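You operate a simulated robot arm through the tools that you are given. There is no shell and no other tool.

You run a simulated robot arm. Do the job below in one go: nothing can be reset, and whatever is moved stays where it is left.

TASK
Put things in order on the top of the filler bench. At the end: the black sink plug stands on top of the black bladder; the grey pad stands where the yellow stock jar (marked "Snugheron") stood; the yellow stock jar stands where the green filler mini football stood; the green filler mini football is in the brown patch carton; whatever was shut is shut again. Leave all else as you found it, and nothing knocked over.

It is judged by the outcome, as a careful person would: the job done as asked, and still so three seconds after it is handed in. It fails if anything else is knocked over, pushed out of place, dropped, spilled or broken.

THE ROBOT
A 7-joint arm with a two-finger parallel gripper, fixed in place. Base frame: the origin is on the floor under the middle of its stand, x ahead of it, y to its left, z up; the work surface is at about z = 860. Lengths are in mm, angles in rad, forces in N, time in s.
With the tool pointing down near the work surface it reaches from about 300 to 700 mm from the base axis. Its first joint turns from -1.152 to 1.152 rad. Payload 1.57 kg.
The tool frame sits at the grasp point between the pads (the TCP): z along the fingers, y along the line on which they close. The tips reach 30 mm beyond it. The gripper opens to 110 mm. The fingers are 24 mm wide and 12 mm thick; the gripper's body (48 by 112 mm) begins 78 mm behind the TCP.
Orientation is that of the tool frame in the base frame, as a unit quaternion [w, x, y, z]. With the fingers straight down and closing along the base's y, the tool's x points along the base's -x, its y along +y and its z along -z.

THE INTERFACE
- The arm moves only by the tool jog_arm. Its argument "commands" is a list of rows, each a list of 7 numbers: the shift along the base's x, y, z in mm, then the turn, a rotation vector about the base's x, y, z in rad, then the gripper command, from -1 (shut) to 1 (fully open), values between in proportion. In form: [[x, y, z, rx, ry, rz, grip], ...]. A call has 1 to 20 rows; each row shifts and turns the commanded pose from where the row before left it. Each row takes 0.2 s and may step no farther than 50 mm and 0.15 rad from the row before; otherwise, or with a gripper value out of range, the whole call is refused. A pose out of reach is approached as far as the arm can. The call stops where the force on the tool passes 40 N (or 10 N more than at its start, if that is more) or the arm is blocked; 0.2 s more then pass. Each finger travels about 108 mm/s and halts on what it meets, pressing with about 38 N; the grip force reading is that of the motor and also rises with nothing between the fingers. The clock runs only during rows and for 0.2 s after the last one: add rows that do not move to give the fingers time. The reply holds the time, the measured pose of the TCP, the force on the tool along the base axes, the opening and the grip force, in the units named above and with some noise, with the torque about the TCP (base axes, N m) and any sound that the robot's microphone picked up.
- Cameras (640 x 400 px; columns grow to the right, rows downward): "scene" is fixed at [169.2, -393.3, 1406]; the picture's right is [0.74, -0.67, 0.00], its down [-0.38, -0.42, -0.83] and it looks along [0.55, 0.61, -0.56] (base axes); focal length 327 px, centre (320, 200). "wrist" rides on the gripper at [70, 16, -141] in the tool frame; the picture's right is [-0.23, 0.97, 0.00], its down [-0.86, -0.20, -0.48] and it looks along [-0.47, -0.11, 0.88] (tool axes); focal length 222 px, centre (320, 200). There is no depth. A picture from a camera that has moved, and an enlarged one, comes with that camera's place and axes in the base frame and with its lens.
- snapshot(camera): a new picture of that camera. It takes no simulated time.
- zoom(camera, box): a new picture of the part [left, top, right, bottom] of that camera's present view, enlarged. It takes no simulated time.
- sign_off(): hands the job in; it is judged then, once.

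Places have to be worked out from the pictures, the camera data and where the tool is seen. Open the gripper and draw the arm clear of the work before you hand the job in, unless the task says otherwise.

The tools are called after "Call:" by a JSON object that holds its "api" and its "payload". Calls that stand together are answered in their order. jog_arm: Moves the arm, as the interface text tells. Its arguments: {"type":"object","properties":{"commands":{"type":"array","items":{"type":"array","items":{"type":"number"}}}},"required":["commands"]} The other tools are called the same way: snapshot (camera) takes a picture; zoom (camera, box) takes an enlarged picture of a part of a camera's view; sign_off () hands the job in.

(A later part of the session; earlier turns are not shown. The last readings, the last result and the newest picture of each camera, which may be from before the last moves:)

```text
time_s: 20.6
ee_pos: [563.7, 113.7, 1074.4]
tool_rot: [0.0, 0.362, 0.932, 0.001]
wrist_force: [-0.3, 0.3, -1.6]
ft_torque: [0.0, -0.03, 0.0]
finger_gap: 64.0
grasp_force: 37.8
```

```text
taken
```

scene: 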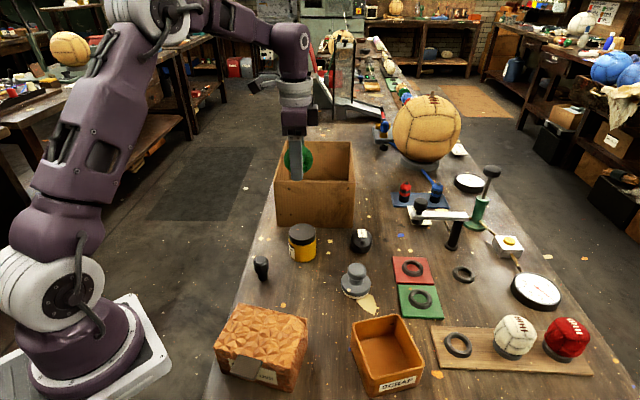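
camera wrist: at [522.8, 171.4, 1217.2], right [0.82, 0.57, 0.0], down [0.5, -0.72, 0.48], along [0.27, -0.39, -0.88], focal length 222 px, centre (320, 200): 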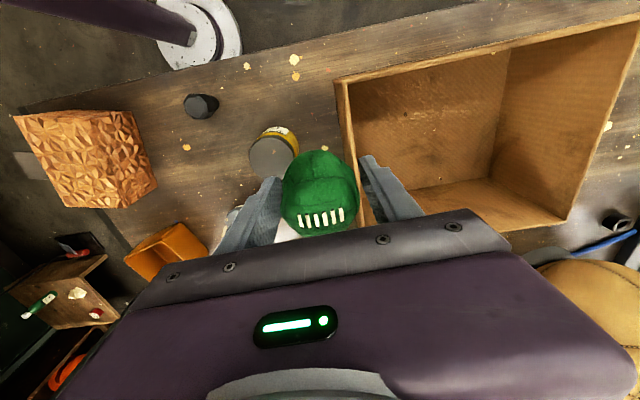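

The carton's front wall is just ahead of the ball. I'll move over the wall, keeping the ball bottom above 1015 (the rim is at about 1001).

Call:
{"api": "jog_arm", "payload": {"commands": [[20, 18, -3, 0, 0, 0, -1], [20, 18, -4, 0, 0, 0, -1], [20, 18, -5, 0, 0, 0, -1], [16, 14, -6, 0, 0, 0, -1], [0, 0, 0, 0, 0, 0, -1]]}}

Call:
{"api": "snapshot", "payload": {"camera": "wrist"}}

Call:
{"api": "zoom", "payload": {"camera": "scene", "box": [240, 80, 400, 260]}}

```text
time_s: 21.8
ee_pos: [637.3, 180.4, 1055.5]
tool_rot: [0.0, 0.363, 0.932, 0.0]
wrist_force: [-0.8, -0.4, -0.9]
ft_torque: [-0.03, -0.02, -0.01]
finger_gap: 63.7
grasp_force: 37.8
```

```text
taken
camera wrist: at [596.4, 237.9, 1197.2], right [0.83, 0.56, 0.0], down [0.5, -0.72, 0.48], along [0.27, -0.39, -0.88], focal length 222 px, centre (320, 200)
```

wrist: 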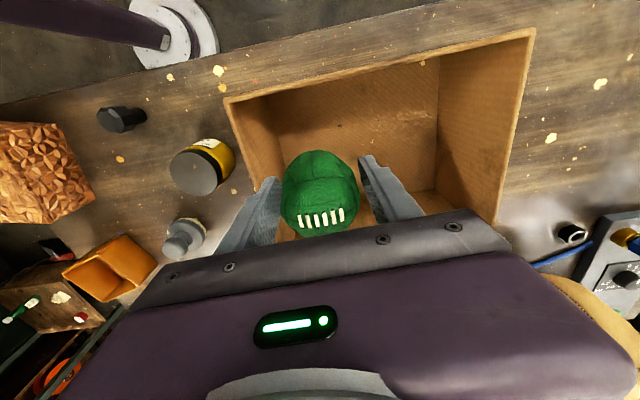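

```text
2.22 times, centred on (320, 170) of scene
camera zoom: at [169.3, -393.3, 1406.0], right [0.74, -0.67, 0.0], down [-0.38, -0.42, -0.83], along [0.55, 0.61, -0.56], focal length 727 px, centre (320, 267)
```

zoom: 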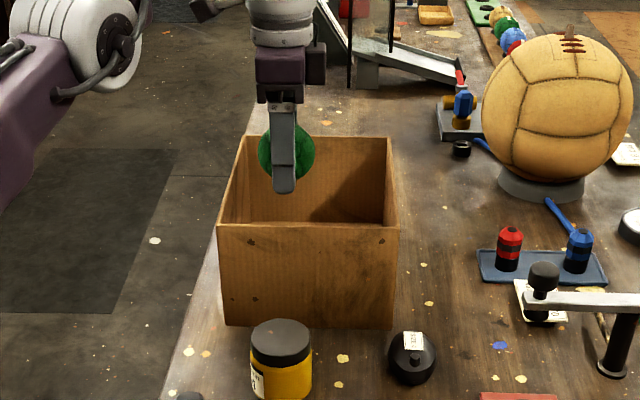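

The ball is inside the carton outline, about 66 mm from the front wall and 72 mm from the left wall. I'll descend while drifting inward to about 82 mm from the front wall.

Call:
{"api": "jog_arm", "payload": {"commands": [[3, 3, -25, 0, 0, 0, -1], [3, 3, -25, 0, 0, 0, -1], [3, 3, -25, 0, 0, 0, -1], [3, 3, -25, 0, 0, 0, -1], [0, 0, 0, 0, 0, 0, -1]]}}

Call:
{"api": "snapshot", "payload": {"camera": "wrist"}}

Call:
{"api": "zoom", "payload": {"camera": "scene", "box": [240, 80, 400, 260]}}

```text
time_s: 23.0
ee_pos: [650.4, 192.2, 952.9]
tool_rot: [0.0, 0.362, 0.932, 0.001]
wrist_force: [0.9, -0.1, -1.8]
ft_torque: [-0.02, 0.0, -0.01]
finger_gap: 63.7
grasp_force: 38.1
```

```text
taken
camera wrist: at [610.5, 250.7, 1096.2], right [0.82, 0.57, 0.0], down [0.5, -0.72, 0.48], along [0.27, -0.39, -0.88], focal length 222 px, centre (320, 200)
```

wrist: 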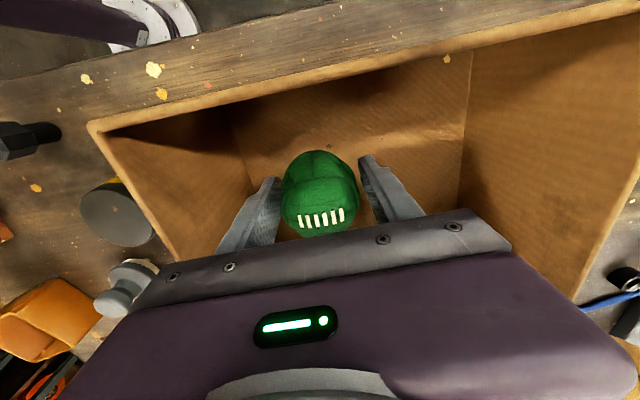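

```text
2.22 times, centred on (320, 170) of scene
camera zoom: at [169.3, -393.3, 1406.0], right [0.74, -0.67, 0.0], down [-0.38, -0.42, -0.83], along [0.55, 0.61, -0.56], focal length 727 px, centre (320, 267)
```

zoom: 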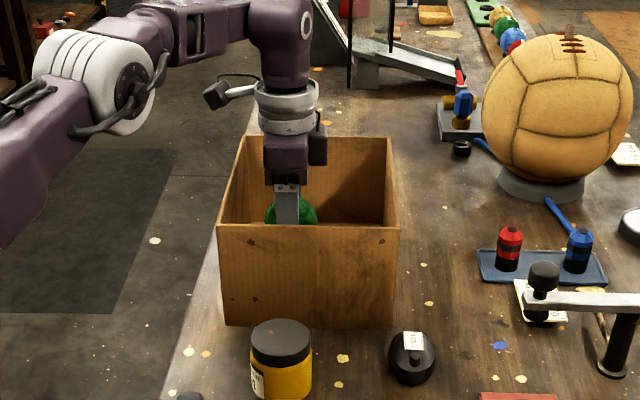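

Position is good, about 84 mm from the front wall. I'll descend slowly toward the carton floor while watching the force.

Call:
{"api": "jog_arm", "payload": {"commands": [[0, 0, -15, 0, 0, 0, -1], [0, 0, -15, 0, 0, 0, -1], [0, 0, -12, 0, 0, 0, -1], [0, 0, -4, 0, 0, 0, -1], [0, 0, 0, 0, 0, 0, -1]]}}

Call:
{"api": "snapshot", "payload": {"camera": "wrist"}}

```text
time_s: 24.2
ee_pos: [650.5, 193.3, 908.6]
tool_rot: [0.0, 0.362, 0.932, 0.0]
wrist_force: [-0.2, 0.2, -0.4]
ft_torque: [-0.01, 0.01, 0.0]
finger_gap: 63.9
grasp_force: 38.0
```

```text
taken
camera wrist: at [609.9, 250.9, 1050.8], right [0.82, 0.57, 0.0], down [0.5, -0.72, 0.48], along [0.27, -0.39, -0.88], focal length 222 px, centre (320, 200)
```

wrist: 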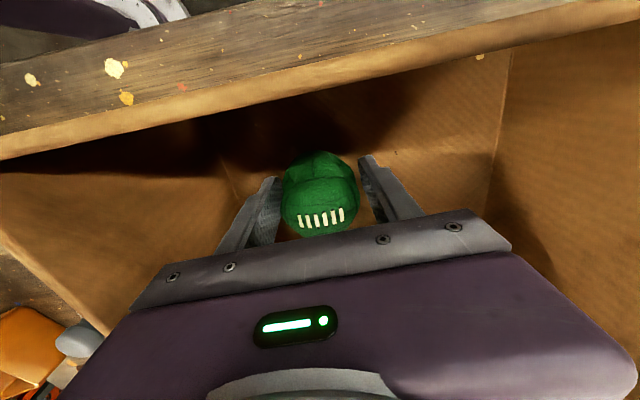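

No contact yet. I'll ease down a few more millimetres.

Call:
{"api": "jog_arm", "payload": {"commands": [[0, 0, -2, 0, 0, 0, -1], [0, 0, -2, 0, 0, 0, -1], [0, 0, -2, 0, 0, 0, -1], [0, 0, 0, 0, 0, 0, -1]]}}

```text
time_s: 25.2
ee_pos: [648.9, 194.3, 903.1]
tool_rot: [0.0, 0.361, 0.933, 0.0]
wrist_force: [-0.6, -1.2, -1.2]
ft_torque: [0.0, -0.01, -0.01]
finger_gap: 63.9
grasp_force: 38.2
```

Call:
{"api": "jog_arm", "payload": {"commands": [[0, 0, -2, 0, 0, 0, -1], [0, 0, -1.5, 0, 0, 0, -1], [0, 0, 0, 0, 0, 0, -1]]}}

```text
time_s: 26.0
ee_pos: [649.4, 192.7, 899.8]
tool_rot: [0.001, 0.362, 0.932, 0.0]
wrist_force: [-0.5, -0.3, -1.6]
ft_torque: [-0.02, 0.0, -0.01]
finger_gap: 63.8
grasp_force: 38.1
```

The tips are at 870 and the ball must be a millimetre or two above the floor. I'll release gently by opening to about 82 mm.

Call:
{"api": "jog_arm", "payload": {"commands": [[0, 0, 0, 0, 0, 0, 0.22], [0, 0, 0, 0, 0, 0, 0.35], [0, 0, 0, 0, 0, 0, 0.5], [0, 0, 0, 0, 0, 0, 0.5]]}}

Call:
{"api": "snapshot", "payload": {"camera": "wrist"}}

```text
time_s: 27.0
ee_pos: [649.0, 192.5, 900.1]
tool_rot: [0.0, 0.361, 0.933, 0.0]
wrist_force: [-1.0, 0.6, 0.8]
ft_torque: [0.01, -0.02, -0.01]
finger_gap: 82.9
grasp_force: 0.0
```

```text
taken
camera wrist: at [608.2, 251.6, 1042.1], right [0.82, 0.57, 0.0], down [0.5, -0.72, 0.48], along [0.27, -0.39, -0.88], focal length 222 px, centre (320, 200)
```

wrist: 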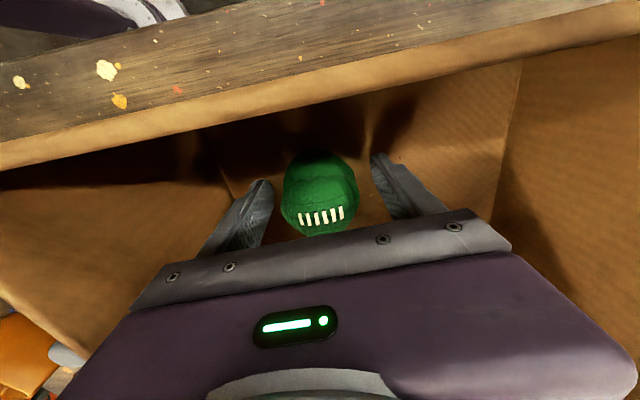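

The ball rests in the carton. I'll retreat straight up first, then drift inward once the fingers are above the ball.

Call:
{"api": "jog_arm", "payload": {"commands": [[0, 0, 15, 0, 0, 0, 0.5], [0, 0, 25, 0, 0, 0, 0.5], [0, 0, 25, 0, 0, 0, 0.5], [0, 0, 15, 0, 0, 0, 0.5], [-3, -3, 25, 0, 0, 0, 0.5], [-3, -3, 25, 0, 0, 0, 0.5], [-4, -4, 25, 0, 0, 0, 0.5], [-4, -4, 20, 0, 0, 0, 0.5], [0, 0, 0, 0, 0, 0, 0.5]]}}

Call:
{"api": "snapshot", "payload": {"camera": "wrist"}}

Call:
{"api": "snapshot", "payload": {"camera": "scene"}}

```text
time_s: 29.0
ee_pos: [632.4, 180.3, 1074.2]
tool_rot: [0.0, 0.361, 0.932, 0.0]
wrist_force: [0.0, -0.2, 0.2]
ft_torque: [0.02, -0.07, 0.0]
finger_gap: 82.5
grasp_force: 0.1
```

```text
taken
camera wrist: at [591.6, 238.3, 1216.3], right [0.82, 0.57, 0.0], down [0.5, -0.72, 0.48], along [0.27, -0.39, -0.88], focal length 222 px, centre (320, 200)
```

wrist: 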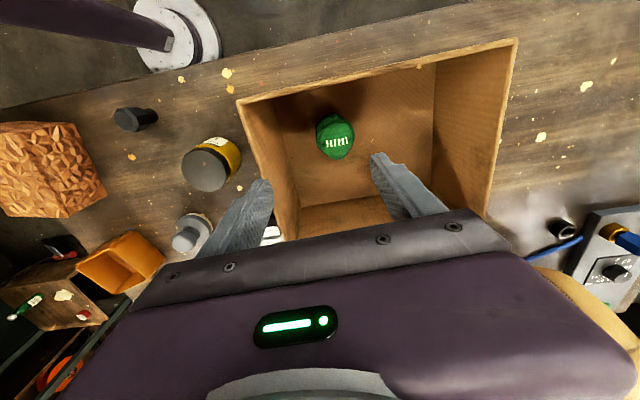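

```text
taken
```

scene: 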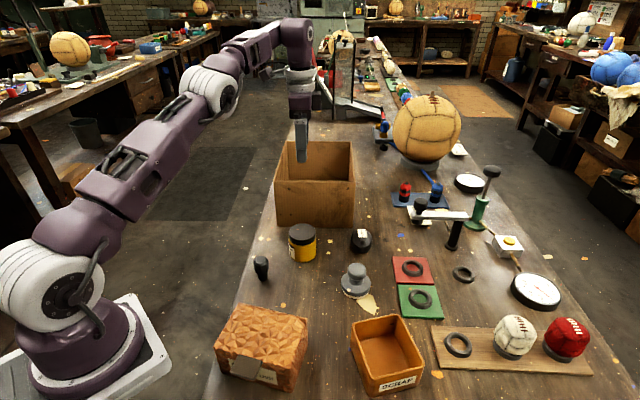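

The green ball is in the carton. Next the yellow jar: triangulation puts it near (520, 57), about 62 mm in diameter with its top at about 928. I'll place the camera right above it to refine.

Call:
{"api": "jog_arm", "payload": {"commands": [[-14, -36, 0, 0, 0, 0, 0.8], [-14, -36, 0, 0, 0, 0, 0.8], [-14, -36, -4, 0, 0, 0, 0.8], [-15, -36, -5, 0, 0, 0, 0.8], [-15, -36, -5, 0, 0, 0, 0.8], [0, 0, 0, 0, 0, 0, 0.8]]}}

Call:
{"api": "snapshot", "payload": {"camera": "wrist"}}

Call:
{"api": "zoom", "payload": {"camera": "wrist", "box": [240, 20, 400, 120]}}

```text
time_s: 30.4
ee_pos: [563.2, -0.6, 1057.9]
tool_rot: [-0.001, 0.362, 0.932, 0.0]
wrist_force: [0.4, -0.2, -0.6]
ft_torque: [-0.02, -0.01, 0.05]
finger_gap: 99.0
grasp_force: 0.1
```

```text
taken
camera wrist: at [523.7, 57.4, 1199.6], right [0.82, 0.57, 0.0], down [0.5, -0.72, 0.48], along [0.27, -0.39, -0.88], focal length 222 px, centre (320, 200)
```

wrist: 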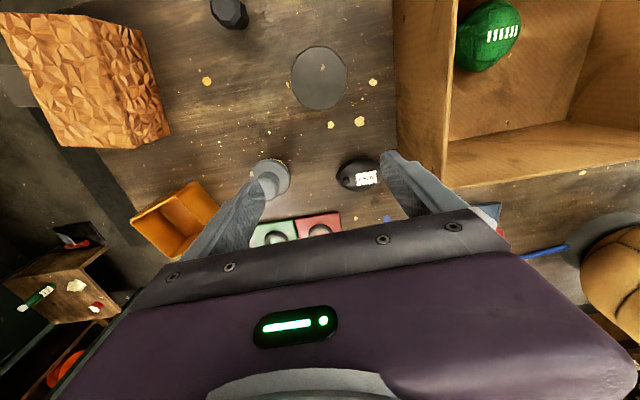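

```text
4.00 times, centred on (320, 70) of wrist
camera zoom: at [523.7, 57.4, 1199.6], right [0.82, 0.57, 0.0], down [0.5, -0.72, 0.48], along [0.27, -0.39, -0.88], focal length 888 px, centre (320, 720)
```

zoom: 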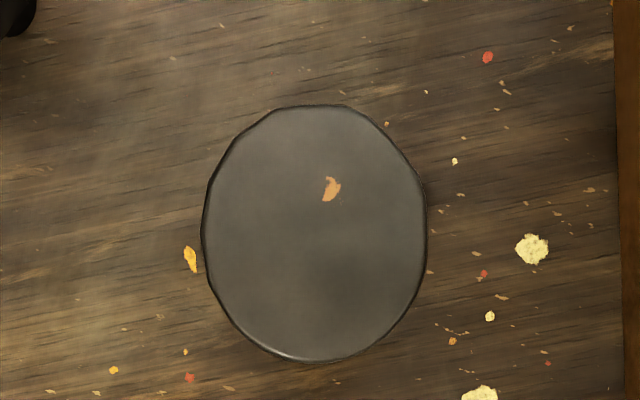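

The jar lid centre comes out at (521, 57.5), 60 mm across. I'll move over it and descend with about 100 mm opening.

Call:
{"api": "jog_arm", "payload": {"commands": [[-21, 29, 0, 0, 0, 0, 0.8], [-21, 29, 0, 0, 0, 0, 0.8], [0, 0, -30, 0, 0, 0, 0.8], [0, 0, -30, 0, 0, 0, 0.8], [0, 0, 0, 0, 0, 0, 0.8]]}}

Call:
{"api": "snapshot", "payload": {"camera": "wrist"}}

```text
time_s: 31.6
ee_pos: [519.7, 57.5, 999.1]
tool_rot: [0.0, 0.362, 0.932, 0.0]
wrist_force: [-0.2, -0.1, 0.0]
ft_torque: [0.0, 0.01, 0.01]
finger_gap: 99.2
grasp_force: 0.1
```

```text
taken
camera wrist: at [479.2, 115.8, 1141.5], right [0.82, 0.57, 0.0], down [0.5, -0.72, 0.48], along [0.27, -0.39, -0.88], focal length 222 px, centre (320, 200)
```

wrist: 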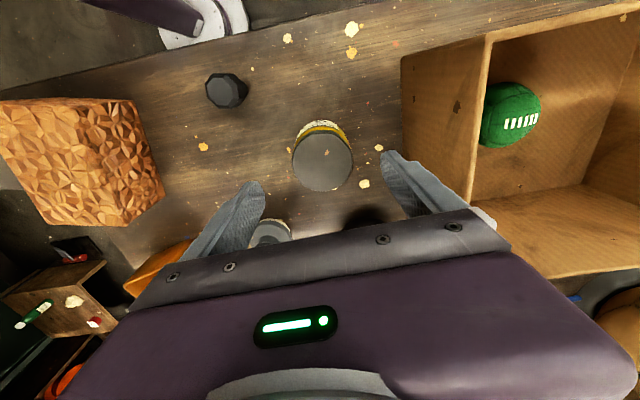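

The jar is still centred at about (521.5, 57.5) between the fingers. Descending to z about 896.

Call:
{"api": "jog_arm", "payload": {"commands": [[1, 0, -30, 0, 0, 0, 0.8], [0, 0, -30, 0, 0, 0, 0.8], [0, 0, -25, 0, 0, 0, 0.8], [0, 0, -18, 0, 0, 0, 0.8], [0, 0, 0, 0, 0, 0, 0.8]]}}

Call:
{"api": "snapshot", "payload": {"camera": "wrist"}}

Call:
{"api": "zoom", "payload": {"camera": "scene", "box": [240, 180, 400, 300]}}

```text
time_s: 32.8
ee_pos: [520.1, 55.1, 896.1]
tool_rot: [0.0, 0.361, 0.932, 0.0]
wrist_force: [-0.5, 0.0, 0.1]
ft_torque: [-0.01, 0.01, 0.01]
finger_gap: 98.9
grasp_force: 0.2
```

```text
taken
camera wrist: at [481.3, 113.8, 1039.0], right [0.82, 0.57, 0.0], down [0.5, -0.72, 0.48], along [0.27, -0.39, -0.88], focal length 222 px, centre (320, 200)
```

wrist: 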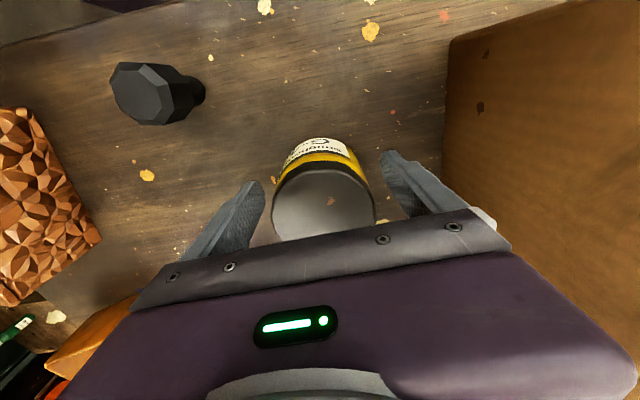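

```text
3.33 times, centred on (320, 240) of scene
camera zoom: at [169.2, -393.3, 1406.0], right [0.74, -0.67, 0.0], down [-0.38, -0.42, -0.83], along [0.55, 0.61, -0.56], focal length 1091 px, centre (320, 67)
```

zoom: 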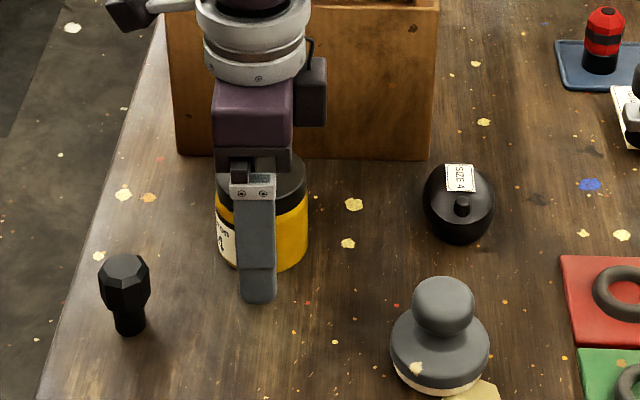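

TCP is within 3 mm of the jar axis and nothing else is near the fingers. Closing on the jar.

Call:
{"api": "jog_arm", "payload": {"commands": [[1, 2, 0, 0, 0, 0, 0.4], [0, 0, 0, 0, 0, 0, 0.1], [0, 0, 0, 0, 0, 0, -0.5], [0, 0, 0, 0, 0, 0, -1], [0, 0, 0, 0, 0, 0, -1]]}}

```text
time_s: 34.0
ee_pos: [522.9, 57.9, 897.7]
tool_rot: [0.0, 0.361, 0.932, 0.0]
wrist_force: [0.0, -0.3, -0.1]
ft_torque: [0.01, -0.02, 0.0]
finger_gap: 63.2
grasp_force: 38.1
```

Jar gripped at 63 mm. Lifting it gently.

Call:
{"api": "jog_arm", "payload": {"commands": [[0, 0, 5, 0, 0, 0, -1], [0, 0, 10, 0, 0, 0, -1], [0, 0, 20, 0, 0, 0, -1], [0, 0, 25, 0, 0, 0, -1], [0, 0, 30, 0, 0, 0, -1], [0, 0, 0, 0, 0, 0, -1]]}}

Call:
{"api": "zoom", "payload": {"camera": "scene", "box": [240, 150, 400, 300]}}

Call:
{"api": "snapshot", "payload": {"camera": "wrist"}}

```text
time_s: 35.4
ee_pos: [523.8, 59.6, 988.7]
tool_rot: [0.0, 0.362, 0.932, 0.0]
wrist_force: [-0.4, 0.3, -2.6]
ft_torque: [0.0, 0.01, 0.02]
finger_gap: 63.3
grasp_force: 38.4
```

```text
2.67 times, centred on (320, 225) of scene
camera zoom: at [169.3, -393.3, 1406.0], right [0.74, -0.67, 0.0], down [-0.38, -0.42, -0.83], along [0.55, 0.61, -0.56], focal length 873 px, centre (320, 133)
```

zoom: 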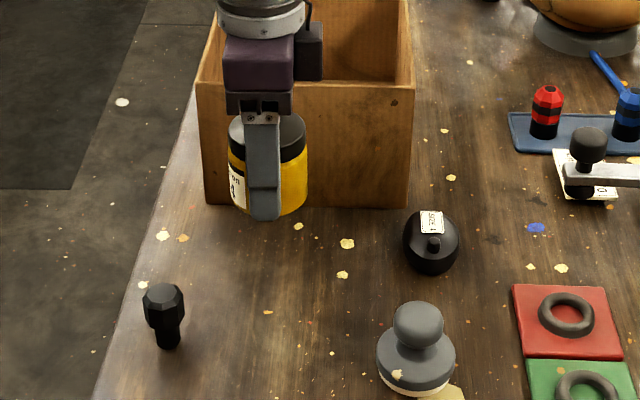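

```text
taken
camera wrist: at [481.8, 117.6, 1130.8], right [0.82, 0.57, 0.0], down [0.5, -0.72, 0.48], along [0.27, -0.39, -0.88], focal length 222 px, centre (320, 200)
```

wrist: 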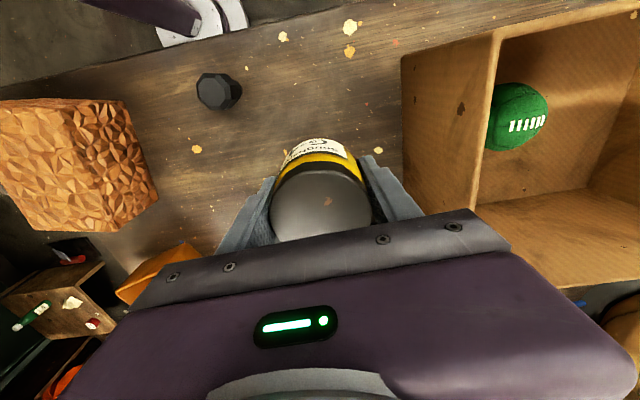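

The jar is up. I'll take a precise look at the ring stand in the scene camera before carrying the jar across.

Call:
{"api": "zoom", "payload": {"camera": "scene", "box": [430, 310, 500, 370]}}

Call:
{"api": "jog_arm", "payload": {"commands": [[0, -20, 25, 0, 0, 0, -1], [0, -30, 20, 0, 0, 0, -1], [0, -45, 0, 0, 0, 0, -1], [0, -45, 0, 0, 0, 0, -1], [0, -45, 0, 0, 0, 0, -1], [0, -45, 0, 0, 0, 0, -1], [0, -40, 0, 0, 0, 0, -1], [0, 0, 0, 0, 0, 0, -1]]}}

Call:
{"api": "snapshot", "payload": {"camera": "wrist"}}

```text
6.67 times, centred on (465, 340) of scene
camera zoom: at [169.3, -393.3, 1406.0], right [0.74, -0.67, 0.0], down [-0.38, -0.42, -0.83], along [0.55, 0.61, -0.56], focal length 2182 px, centre (-647, -733)
```

zoom: 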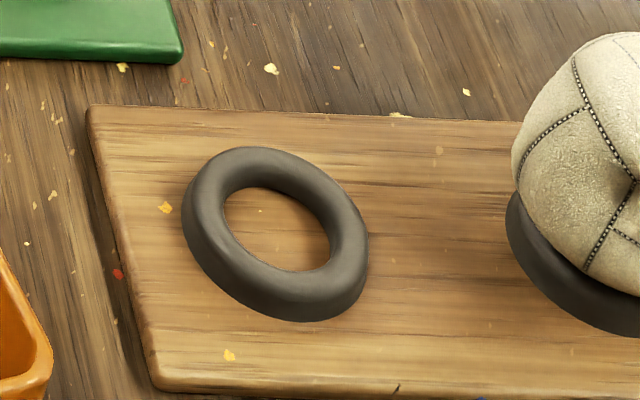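

```text
time_s: 37.2
ee_pos: [522.9, -215.1, 1033.2]
tool_rot: [0.001, 0.361, 0.932, 0.0]
wrist_force: [-0.1, 0.8, -2.6]
ft_torque: [0.01, -0.01, 0.01]
finger_gap: 63.2
grasp_force: 38.1
```

```text
taken
camera wrist: at [482.2, -156.3, 1175.4], right [0.82, 0.57, 0.0], down [0.5, -0.72, 0.48], along [0.27, -0.39, -0.88], focal length 222 px, centre (320, 200)
```

wrist: 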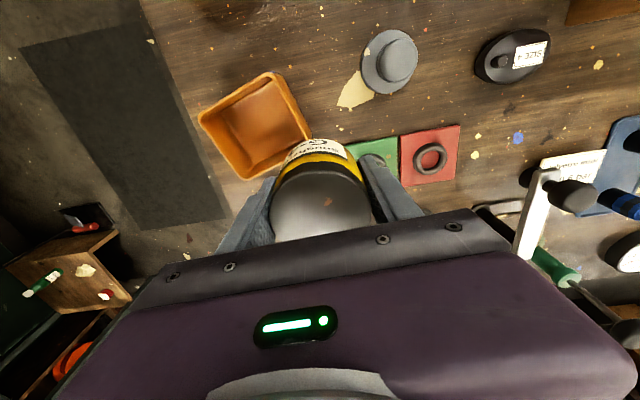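

To measure the ring from a second viewpoint I'll shift the arm a bit past it, keeping the jar bottom above 960, so the ring shows up beside the jar in the wrist view.

Call:
{"api": "jog_arm", "payload": {"commands": [[8, -38, -7, 0, 0, 0, -1], [8, -38, -7, 0, 0, 0, -1], [8, -38, -7, 0, 0, 0, -1], [9, -39, -7, 0, 0, 0, -1], [0, 0, 0, 0, 0, 0, -1]]}}

Call:
{"api": "snapshot", "payload": {"camera": "wrist"}}

```text
time_s: 38.4
ee_pos: [552.2, -365.8, 1002.7]
tool_rot: [-0.001, 0.362, 0.932, 0.0]
wrist_force: [-0.7, -0.3, -2.4]
ft_torque: [-0.01, 0.01, 0.02]
finger_gap: 63.2
grasp_force: 37.9
```

```text
taken
camera wrist: at [512.4, -307.9, 1144.1], right [0.83, 0.56, 0.0], down [0.5, -0.73, 0.48], along [0.27, -0.39, -0.88], focal length 222 px, centre (320, 200)
```

wrist: 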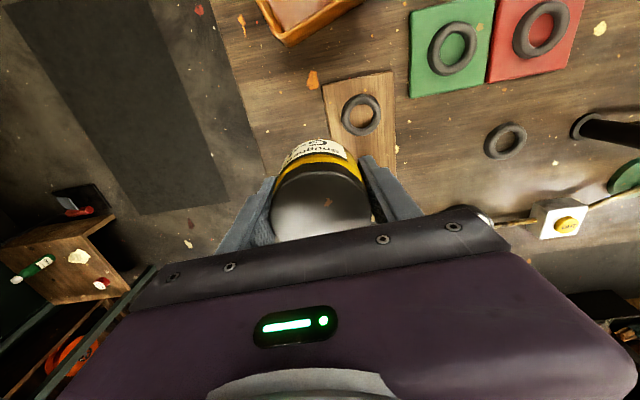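

The ring is now visible beside the jar, so I'll zoom to measure its centre.

Call:
{"api": "zoom", "payload": {"camera": "wrist", "box": [310, 70, 410, 160]}}

Call:
{"api": "zoom", "payload": {"camera": "scene", "box": [400, 230, 600, 400]}}

```text
4.44 times, centred on (360, 115) of wrist
camera zoom: at [512.4, -307.9, 1144.1], right [0.83, 0.56, 0.0], down [0.5, -0.73, 0.48], along [0.27, -0.39, -0.88], focal length 987 px, centre (142, 578)
```

zoom: 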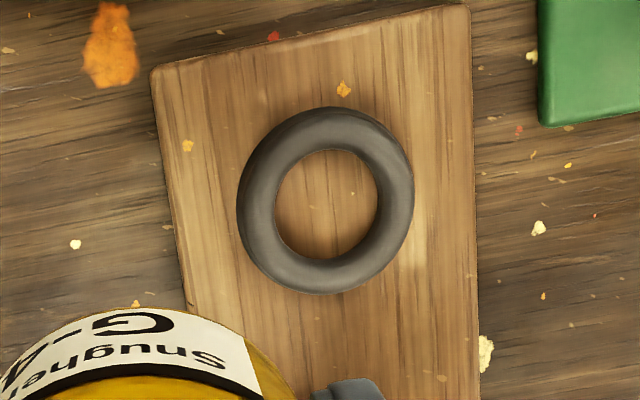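

```text
2.35 times, centred on (500, 315) of scene
camera zoom: at [169.2, -393.4, 1406.0], right [0.74, -0.67, 0.0], down [-0.38, -0.42, -0.83], along [0.55, 0.61, -0.56], focal length 770 px, centre (-104, -71)
```

zoom: 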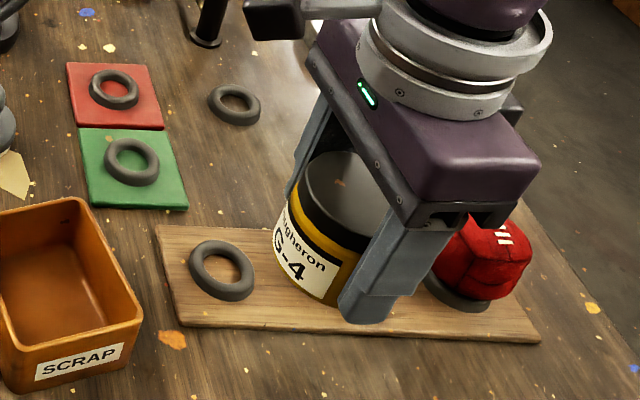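

Refined triangulation gives the ring centre at about (572, -311), matching the ball's earlier spot. I'll move the jar over it and start descending.

Call:
{"api": "jog_arm", "payload": {"commands": [[10, 27, 0, 0, 0, 0, -1], [10, 27, 0, 0, 0, 0, -1], [0, 0, 0, 0, 0, 0, -1]]}}

Call:
{"api": "zoom", "payload": {"camera": "scene", "box": [400, 230, 600, 400]}}

```text
time_s: 39.2
ee_pos: [574.8, -312.0, 1003.3]
tool_rot: [0.0, 0.361, 0.932, 0.0]
wrist_force: [-0.5, 0.5, -2.4]
ft_torque: [0.0, -0.03, -0.01]
finger_gap: 62.9
grasp_force: 38.4
```

```text
2.35 times, centred on (500, 315) of scene
camera zoom: at [169.3, -393.3, 1406.0], right [0.74, -0.67, 0.0], down [-0.38, -0.42, -0.83], along [0.55, 0.61, -0.56], focal length 770 px, centre (-104, -71)
```

zoom: 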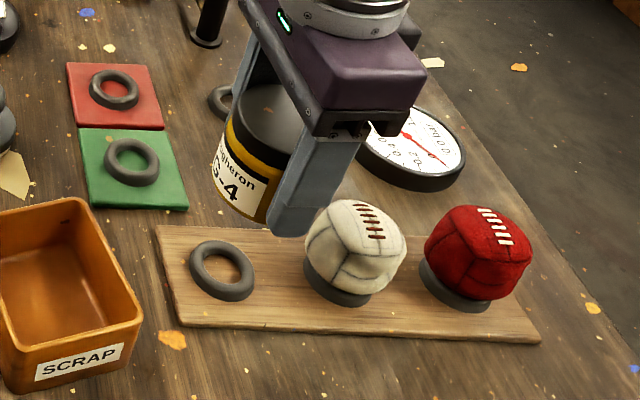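

Call:
{"api": "jog_arm", "payload": {"commands": [[-1, 0, -25, 0, 0, 0, -1], [-1, 0, -25, 0, 0, 0, -1], [0, 0, -15, 0, 0, 0, -1], [0, 0, -8, 0, 0, 0, -1], [0, 0, 0, 0, 0, 0, -1]]}}

Call:
{"api": "zoom", "payload": {"camera": "scene", "box": [420, 270, 540, 380]}}

Call:
{"api": "snapshot", "payload": {"camera": "wrist"}}

```text
time_s: 40.4
ee_pos: [572.8, -310.9, 931.7]
tool_rot: [0.001, 0.362, 0.932, 0.0]
wrist_force: [-0.1, -0.4, -0.8]
ft_torque: [-0.02, -0.04, 0.0]
finger_gap: 62.9
grasp_force: 38.2
```

```text
3.64 times, centred on (480, 325) of scene
camera zoom: at [169.3, -393.3, 1406.0], right [0.74, -0.67, 0.0], down [-0.38, -0.42, -0.83], along [0.55, 0.61, -0.56], focal length 1190 px, centre (-262, -254)
```

zoom: 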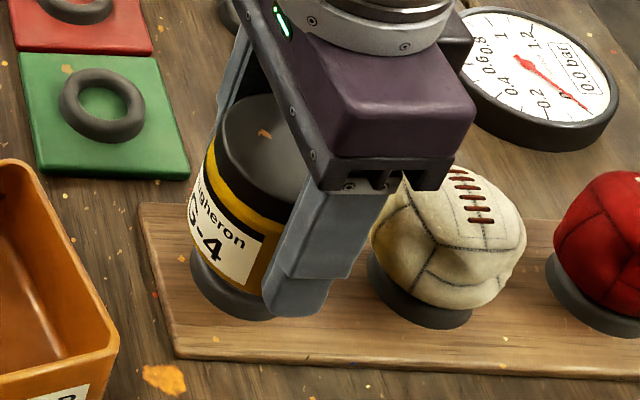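

```text
taken
camera wrist: at [533.6, -252.1, 1073.6], right [0.82, 0.57, 0.0], down [0.5, -0.72, 0.48], along [0.27, -0.39, -0.88], focal length 222 px, centre (320, 200)
```

wrist: 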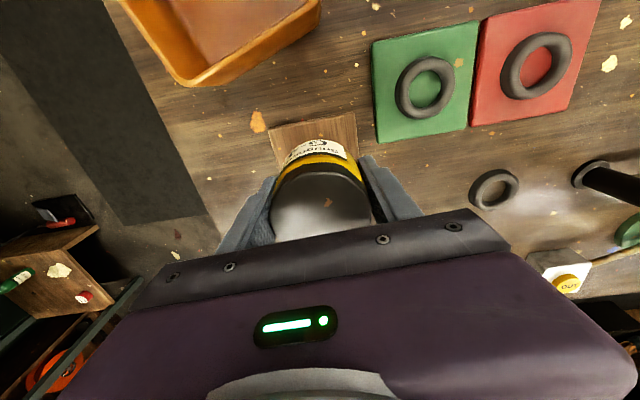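

The jar is over the ring and close to it. I'll lower in small steps until contact shows in the force reading.

Call:
{"api": "jog_arm", "payload": {"commands": [[0, 0, -3, 0, 0, 0, -1], [0, 0, -3, 0, 0, 0, -1], [0, 0, -3, 0, 0, 0, -1], [0, 0, 0, 0, 0, 0, -1]]}}

```text
time_s: 41.4
ee_pos: [574.4, -309.7, 922.9]
tool_rot: [0.0, 0.361, 0.932, -0.001]
wrist_force: [-0.2, 0.8, -2.0]
ft_torque: [-0.04, -0.01, 0.01]
finger_gap: 62.9
grasp_force: 37.7
```

Call:
{"api": "jog_arm", "payload": {"commands": [[-1, -1, -2, 0, 0, 0, -1], [0, 0, -2, 0, 0, 0, -1], [0, 0, 0, 0, 0, 0, -1]]}}

Call:
{"api": "zoom", "payload": {"camera": "scene", "box": [430, 290, 510, 370]}}

```text
time_s: 42.2
ee_pos: [574.0, -310.9, 917.8]
tool_rot: [-0.001, 0.362, 0.932, 0.001]
wrist_force: [-0.8, -1.2, -2.5]
ft_torque: [-0.01, 0.02, 0.01]
finger_gap: 63.1
grasp_force: 38.3
```

```text
5.00 times, centred on (470, 330) of scene
camera zoom: at [169.3, -393.3, 1406.0], right [0.74, -0.67, 0.0], down [-0.38, -0.42, -0.83], along [0.55, 0.61, -0.56], focal length 1637 px, centre (-430, -450)
```

zoom: 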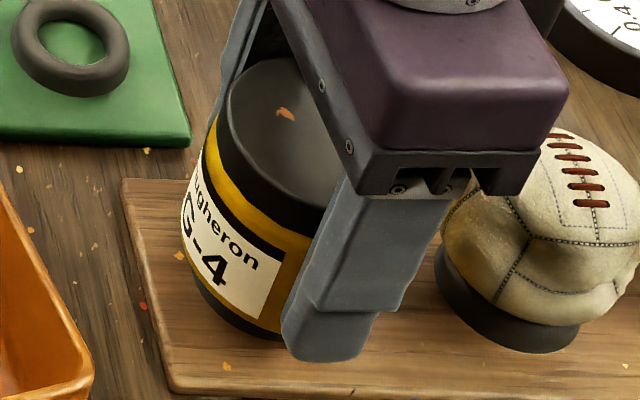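

Still carrying the full weight, so I'll continue in 1.5 mm steps.

Call:
{"api": "jog_arm", "payload": {"commands": [[-1, 0, -1.5, 0, 0, 0, -1], [0, 0, 0, 0, 0, 0, -1], [0, 0, -1.5, 0, 0, 0, -1], [0, 0, 0, 0, 0, 0, -1]]}}

```text
time_s: 43.2
ee_pos: [573.4, -311.0, 916.4]
tool_rot: [0.002, 0.362, 0.932, 0.0]
wrist_force: [-0.7, -0.7, 5.6]
ft_torque: [0.07, -0.06, 0.01]
finger_gap: 62.9
grasp_force: 37.6
```

Contact: the force changed to +5.6 N up. Releasing by opening slowly.

Call:
{"api": "jog_arm", "payload": {"commands": [[0, 0, 0.5, 0, 0, 0, 0.18], [0, 0, 0, 0, 0, 0, 0.3], [0, 0, 0, 0, 0, 0, 0.5], [0, 0, 0, 0, 0, 0, 0.6], [0, 0, 0, 0, 0, 0, 0.6]]}}

Call:
{"api": "zoom", "payload": {"camera": "scene", "box": [430, 290, 510, 370]}}

Call:
{"api": "snapshot", "payload": {"camera": "wrist"}}

```text
time_s: 44.4
ee_pos: [571.7, -311.2, 917.3]
tool_rot: [0.0, 0.362, 0.932, -0.001]
wrist_force: [0.5, 0.7, 0.5]
ft_torque: [-0.01, 0.0, 0.02]
finger_gap: 87.9
grasp_force: 0.0
```

```text
5.00 times, centred on (470, 330) of scene
camera zoom: at [169.2, -393.3, 1406.0], right [0.74, -0.67, 0.0], down [-0.38, -0.42, -0.83], along [0.55, 0.61, -0.56], focal length 1637 px, centre (-430, -450)
```

zoom: 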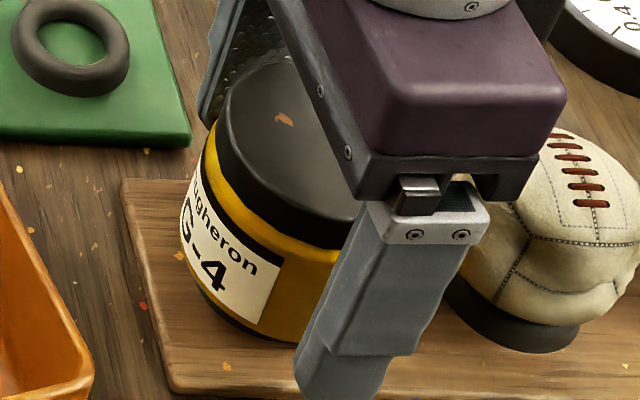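

```text
taken
camera wrist: at [532.4, -253.2, 1058.3], right [0.82, 0.57, 0.0], down [0.5, -0.72, 0.48], along [0.27, -0.39, -0.88], focal length 222 px, centre (320, 200)
```

wrist: 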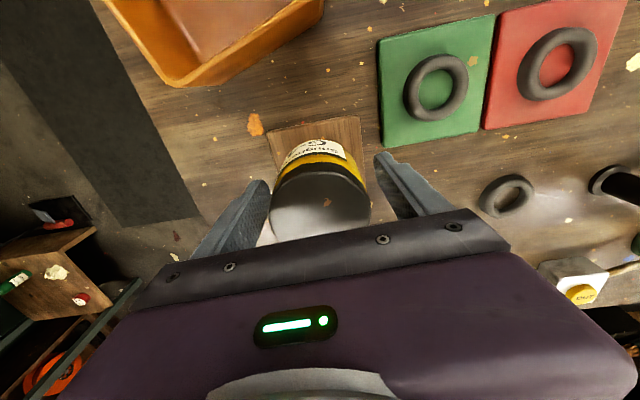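

The jar stands upright on the ring. I'll back straight up, then move to view the grey pad from above.

Call:
{"api": "jog_arm", "payload": {"commands": [[0, 0, 10, 0, 0, 0, 0.6], [0, 0, 20, 0, 0, 0, 0.6], [0, 0, 25, 0, 0, 0, 0.6], [0, 0, 25, 0, 0, 0, 0.6], [-3, 10, 20, 0, 0, 0, 0.6], [-3, 40, 10, 0, 0, 0, 0.6], [-3, 45, 0, 0, 0, 0, 0.6], [-3, 45, 0, 0, 0, 0, 0.6], [0, 0, 0, 0, 0, 0, 0.6]]}}

Call:
{"api": "snapshot", "payload": {"camera": "wrist"}}

Call:
{"api": "zoom", "payload": {"camera": "scene", "box": [400, 260, 600, 400]}}

```text
time_s: 46.4
ee_pos: [558.1, -174.7, 1024.3]
tool_rot: [-0.001, 0.361, 0.932, 0.0]
wrist_force: [0.6, 0.2, 0.6]
ft_torque: [-0.01, 0.01, -0.01]
finger_gap: 87.8
grasp_force: 0.1
```

```text
taken
camera wrist: at [516.2, -115.9, 1166.5], right [0.82, 0.57, 0.0], down [0.5, -0.72, 0.48], along [0.27, -0.39, -0.88], focal length 222 px, centre (320, 200)
```

wrist: 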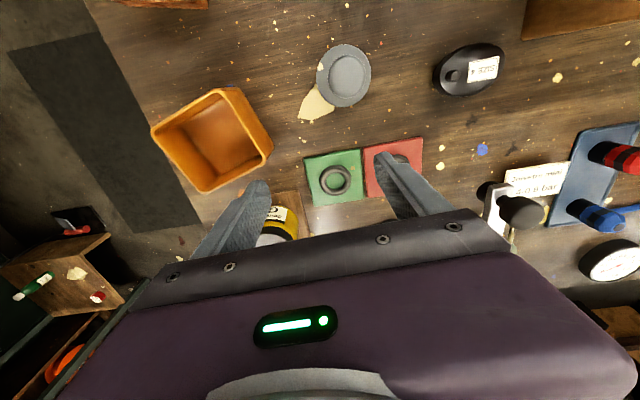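

```text
2.86 times, centred on (500, 330) of scene
camera zoom: at [169.2, -393.2, 1406.0], right [0.74, -0.67, 0.0], down [-0.38, -0.42, -0.83], along [0.55, 0.61, -0.56], focal length 935 px, centre (-194, -171)
```

zoom: 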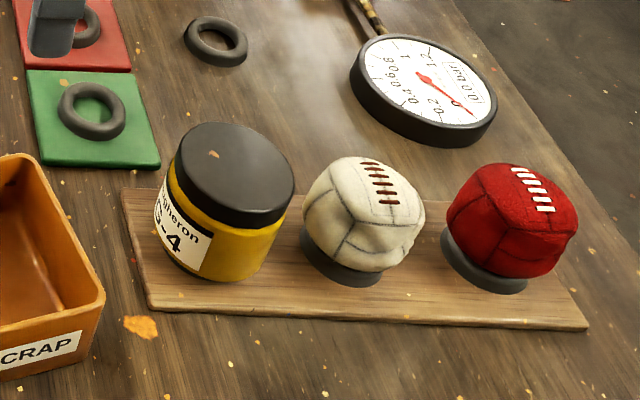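

The jar stands well on the ring. Now I'll measure the grey pad from nearly straight above.

Call:
{"api": "zoom", "payload": {"camera": "wrist", "box": [290, 25, 410, 125]}}

Call:
{"api": "zoom", "payload": {"camera": "scene", "box": [325, 250, 395, 310]}}

```text
4.00 times, centred on (350, 75) of wrist
camera zoom: at [516.2, -115.9, 1166.5], right [0.82, 0.57, 0.0], down [0.5, -0.72, 0.48], along [0.27, -0.39, -0.88], focal length 888 px, centre (200, 700)
```

zoom: 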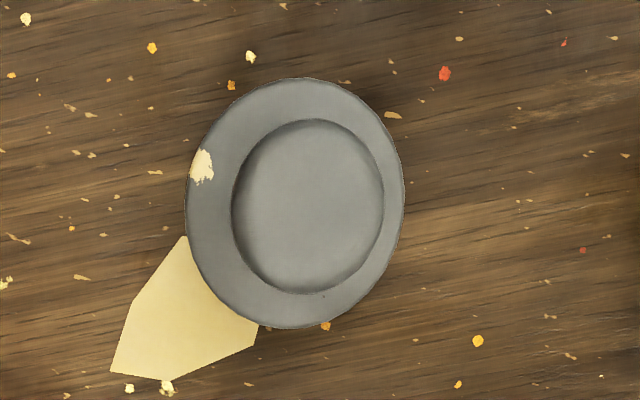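

```text
6.67 times, centred on (360, 280) of scene
camera zoom: at [169.2, -393.2, 1406.0], right [0.74, -0.67, 0.0], down [-0.38, -0.42, -0.83], along [0.55, 0.61, -0.56], focal length 2182 px, centre (53, -333)
```

zoom: 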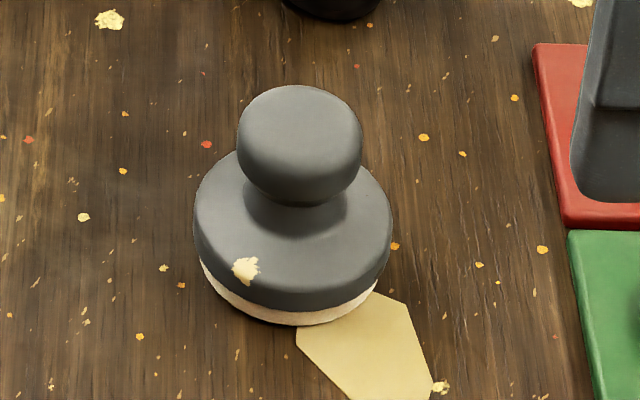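

The pad's axis triangulates to about (537, -98.3), with a knob about 38 mm wide centred near z 912 and a base about 61 mm wide. I'll grip the knob with the tips kept above the base (TCP z about 924).

Call:
{"api": "jog_arm", "payload": {"commands": [[-10, 38, 0, 0, 0, 0, 0.4], [-11, 38, 0, 0, 0, 0, 0.4], [0, 0, -30, 0, 0, 0, 0.4], [0, 0, -20, 0, 0, 0, 0.4], [0, 0, 0, 0, 0, 0, 0.4]]}}

Call:
{"api": "snapshot", "payload": {"camera": "wrist"}}

Call:
{"api": "zoom", "payload": {"camera": "scene", "box": [300, 210, 420, 310]}}

```text
time_s: 47.6
ee_pos: [537.3, -94.3, 976.0]
tool_rot: [0.0, 0.361, 0.932, 0.0]
wrist_force: [0.8, -0.8, -0.3]
ft_torque: [0.01, -0.01, -0.01]
finger_gap: 76.9
grasp_force: 0.1
```

```text
taken
camera wrist: at [496.9, -36.1, 1117.4], right [0.82, 0.57, 0.0], down [0.5, -0.72, 0.48], along [0.27, -0.39, -0.88], focal length 222 px, centre (320, 200)
```

wrist: 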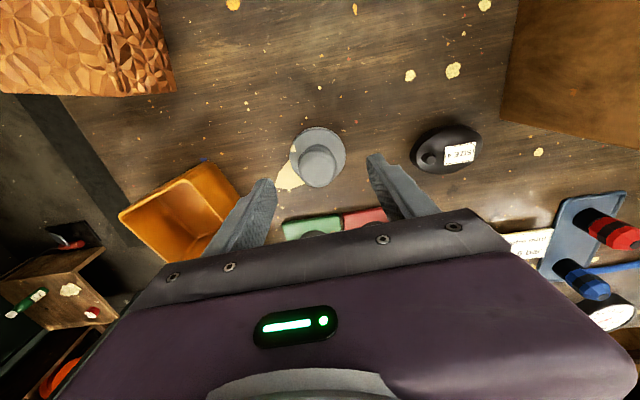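

```text
4.00 times, centred on (360, 260) of scene
camera zoom: at [169.2, -393.3, 1406.0], right [0.74, -0.67, 0.0], down [-0.38, -0.42, -0.83], along [0.55, 0.61, -0.56], focal length 1309 px, centre (160, -40)
```

zoom: 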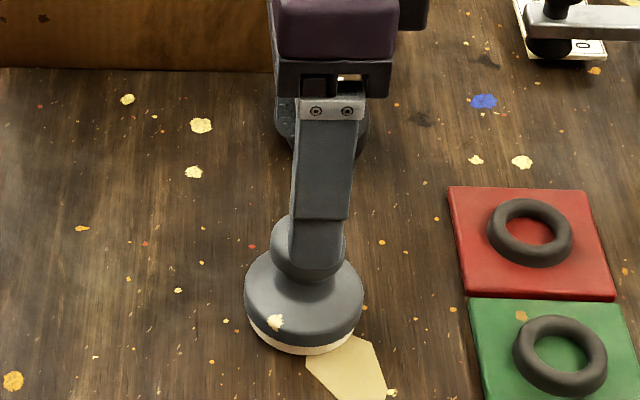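

Call:
{"api": "zoom", "payload": {"camera": "wrist", "box": [260, 110, 380, 210]}}

```text
4.00 times, centred on (320, 160) of wrist
camera zoom: at [496.9, -36.1, 1117.4], right [0.82, 0.57, 0.0], down [0.5, -0.72, 0.48], along [0.27, -0.39, -0.88], focal length 888 px, centre (320, 360)
```

zoom: 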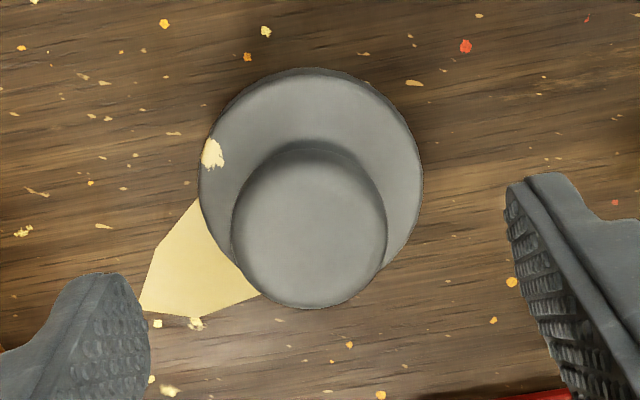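

The knob centre is confirmed at about (536.7, -98.2). I'll correct 4 mm in y and descend to z about 924.

Call:
{"api": "jog_arm", "payload": {"commands": [[0, -4, -20, 0, 0, 0, 0.4], [0, 0, -18, 0, 0, 0, 0.4], [0, 0, -13, 0, 0, 0, 0.4], [0, 0, 0, 0, 0, 0, 0.4]]}}

Call:
{"api": "zoom", "payload": {"camera": "scene", "box": [310, 220, 410, 310]}}

Call:
{"api": "zoom", "payload": {"camera": "wrist", "box": [220, 110, 420, 260]}}

```text
time_s: 48.6
ee_pos: [538.2, -98.7, 925.7]
tool_rot: [-0.001, 0.362, 0.932, -0.001]
wrist_force: [0.0, -0.4, 0.3]
ft_torque: [0.01, 0.02, 0.01]
finger_gap: 77.0
grasp_force: 0.1
```

```text
4.44 times, centred on (360, 265) of scene
camera zoom: at [169.2, -393.3, 1406.0], right [0.74, -0.67, 0.0], down [-0.38, -0.42, -0.83], along [0.55, 0.61, -0.56], focal length 1455 px, centre (142, -89)
```

zoom: 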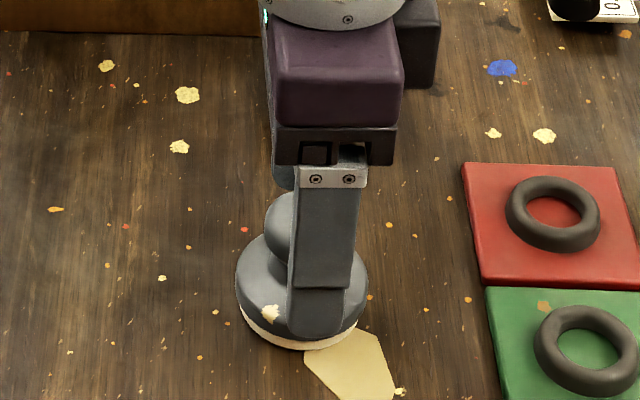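

```text
2.67 times, centred on (320, 185) of wrist
camera zoom: at [497.9, -39.8, 1067.7], right [0.82, 0.57, 0.0], down [0.5, -0.72, 0.48], along [0.27, -0.39, -0.88], focal length 592 px, centre (320, 240)
```

zoom: 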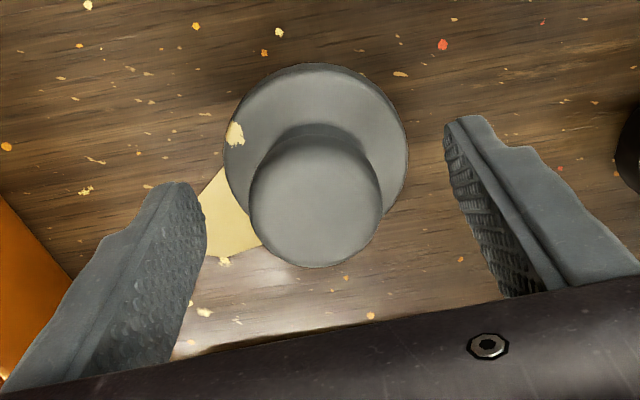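

The knob sits centred between the fingers with the tips above the base. Closing.

Call:
{"api": "jog_arm", "payload": {"commands": [[-1, 0, 0, 0, 0, 0, 0], [0, 0, 0, 0, 0, 0, -0.3], [0, 0, 0, 0, 0, 0, -1], [0, 0, 0, 0, 0, 0, -1]]}}

Call:
{"api": "zoom", "payload": {"camera": "scene", "box": [310, 220, 410, 310]}}

```text
time_s: 49.6
ee_pos: [537.8, -97.4, 924.5]
tool_rot: [0.0, 0.361, 0.933, 0.0]
wrist_force: [0.1, 0.1, 0.7]
ft_torque: [0.0, 0.0, 0.04]
finger_gap: 36.1
grasp_force: 37.9
```

```text
4.44 times, centred on (360, 265) of scene
camera zoom: at [169.2, -393.3, 1406.0], right [0.74, -0.67, 0.0], down [-0.38, -0.42, -0.83], along [0.55, 0.61, -0.56], focal length 1455 px, centre (142, -89)
```

zoom: 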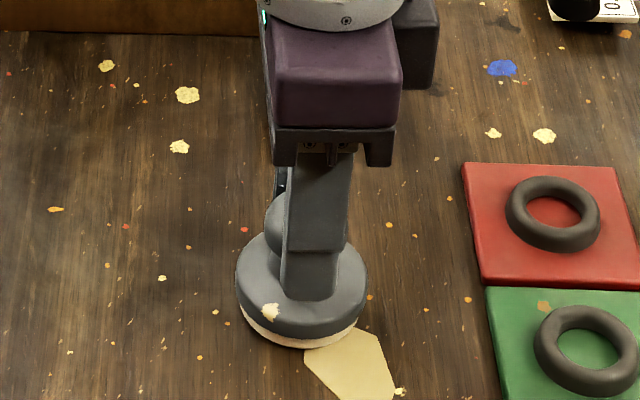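

Gripped at 36 mm. Lifting slowly and checking that it hangs straight.

Call:
{"api": "jog_arm", "payload": {"commands": [[0, 0, 4, 0, 0, 0, -1], [0, 0, 8, 0, 0, 0, -1], [0, 0, 15, 0, 0, 0, -1], [0, 0, 25, 0, 0, 0, -1], [0, 0, 0, 0, 0, 0, -1]]}}

Call:
{"api": "zoom", "payload": {"camera": "scene", "box": [300, 200, 420, 310]}}

```text
time_s: 50.8
ee_pos: [537.6, -99.4, 979.4]
tool_rot: [0.0, 0.362, 0.932, 0.0]
wrist_force: [-0.1, -1.3, -0.6]
ft_torque: [-0.02, -0.03, 0.01]
finger_gap: 35.9
grasp_force: 37.9
```

```text
3.64 times, centred on (360, 255) of scene
camera zoom: at [169.2, -393.3, 1406.0], right [0.74, -0.67, 0.0], down [-0.38, -0.42, -0.83], along [0.55, 0.61, -0.56], focal length 1190 px, centre (174, 0)
```

zoom: 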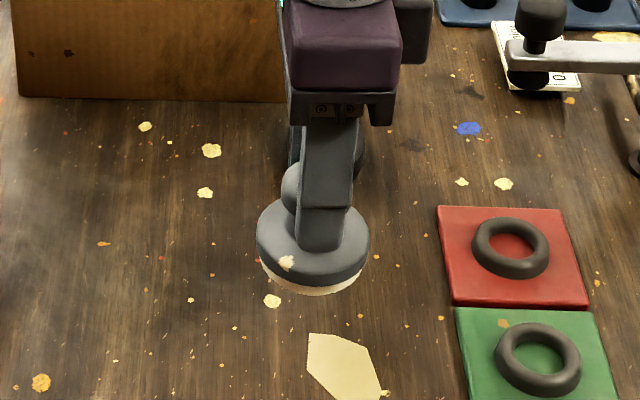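

Pad lifted cleanly and the paper scrap stayed put. I'll carry it to the jar's old spot at (521.5, 57.5).

Call:
{"api": "jog_arm", "payload": {"commands": [[-4, 39, 0, 0, 0, 0, -1], [-4, 39, 0, 0, 0, 0, -1], [-4, 39, 0, 0, 0, 0, -1], [-4, 39, 0, 0, 0, 0, -1], [0, 0, 0, 0, 0, 0, -1]]}}

Call:
{"api": "jog_arm", "payload": {"commands": [[0, 0, -20, 0, 0, 0, -1], [0, 0, -15, 0, 0, 0, -1], [0, 0, 0, 0, 0, 0, -1]]}}

Call:
{"api": "snapshot", "payload": {"camera": "wrist"}}

Call:
{"api": "zoom", "payload": {"camera": "scene", "box": [240, 180, 400, 300]}}

```text
time_s: 52.0
ee_pos: [521.8, 58.7, 976.5]
tool_rot: [0.001, 0.361, 0.932, 0.001]
wrist_force: [0.3, 0.1, -0.9]
ft_torque: [-0.02, 0.01, 0.0]
finger_gap: 36.1
grasp_force: 37.8
```

```text
time_s: 52.8
ee_pos: [522.8, 56.4, 942.3]
tool_rot: [-0.001, 0.362, 0.932, 0.0]
wrist_force: [0.1, -0.1, 0.2]
ft_torque: [-0.02, 0.0, -0.02]
finger_gap: 36.0
grasp_force: 38.2
```

```text
taken
camera wrist: at [482.1, 114.5, 1084.3], right [0.82, 0.57, 0.0], down [0.5, -0.72, 0.48], along [0.27, -0.39, -0.88], focal length 222 px, centre (320, 200)
```

wrist: 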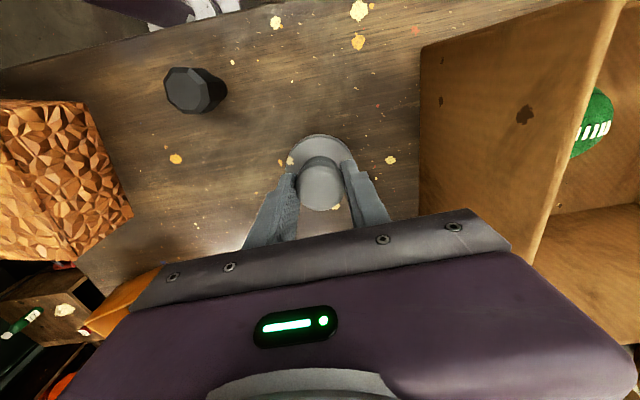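

```text
3.33 times, centred on (320, 240) of scene
camera zoom: at [169.3, -393.3, 1406.0], right [0.74, -0.67, 0.0], down [-0.38, -0.42, -0.83], along [0.55, 0.61, -0.56], focal length 1091 px, centre (320, 67)
```

zoom: 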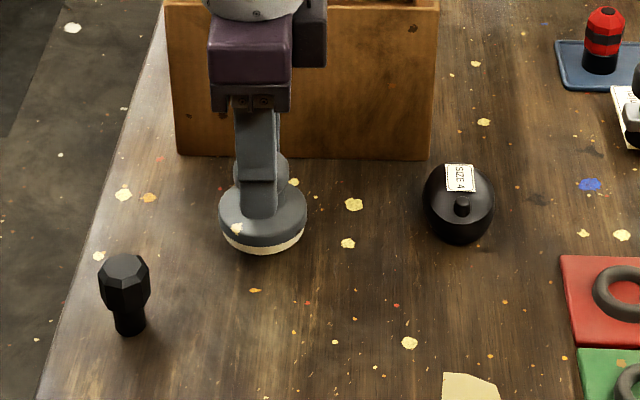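

Lowering the pad to the bench, finishing with small steps.

Call:
{"api": "jog_arm", "payload": {"commands": [[-1, 1, -8, 0, 0, 0, -1], [0, 0, -5, 0, 0, 0, -1], [0, 0, -2, 0, 0, 0, -1], [0, 0, 0, 0, 0, 0, -1]]}}

Call:
{"api": "jog_arm", "payload": {"commands": [[0, 0, -1.5, 0, 0, 0, -1], [0, 0, 0, 0, 0, 0, -1]]}}

```text
time_s: 53.8
ee_pos: [521.2, 58.2, 926.9]
tool_rot: [0.0, 0.362, 0.932, 0.0]
wrist_force: [0.7, -0.4, -0.7]
ft_torque: [0.03, 0.03, 0.0]
finger_gap: 36.0
grasp_force: 37.9
```

```text
time_s: 54.4
ee_pos: [520.6, 57.7, 926.3]
tool_rot: [0.0, 0.361, 0.932, 0.001]
wrist_force: [-0.4, 0.2, 3.5]
ft_torque: [-0.1, 0.11, 0.0]
finger_gap: 36.0
grasp_force: 37.8
```

Contact at z about 926 (+3.5 N). Releasing slowly.

Call:
{"api": "jog_arm", "payload": {"commands": [[0, 0, 0.5, 0, 0, 0, -0.3], [0, 0, 0, 0, 0, 0, -0.1], [0, 0, 0, 0, 0, 0, 0.3], [0, 0, 0, 0, 0, 0, 0.3]]}}

Call:
{"api": "zoom", "payload": {"camera": "scene", "box": [240, 180, 400, 300]}}

```text
time_s: 55.4
ee_pos: [520.3, 58.3, 927.7]
tool_rot: [0.0, 0.362, 0.932, 0.0]
wrist_force: [-0.3, 0.8, -0.6]
ft_torque: [-0.03, 0.0, 0.04]
finger_gap: 71.5
grasp_force: 0.1
```

```text
3.33 times, centred on (320, 240) of scene
camera zoom: at [169.2, -393.3, 1406.0], right [0.74, -0.67, 0.0], down [-0.38, -0.42, -0.83], along [0.55, 0.61, -0.56], focal length 1091 px, centre (320, 67)
```

zoom: 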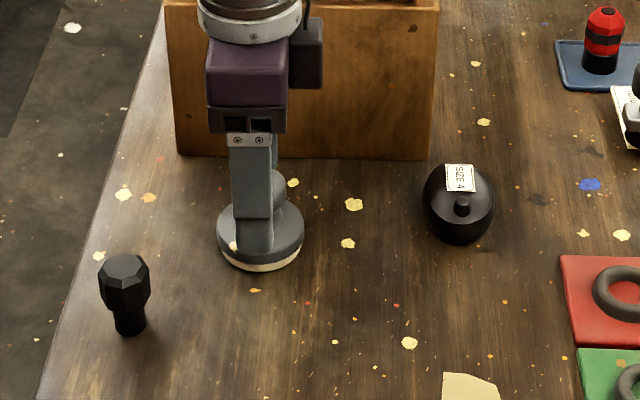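

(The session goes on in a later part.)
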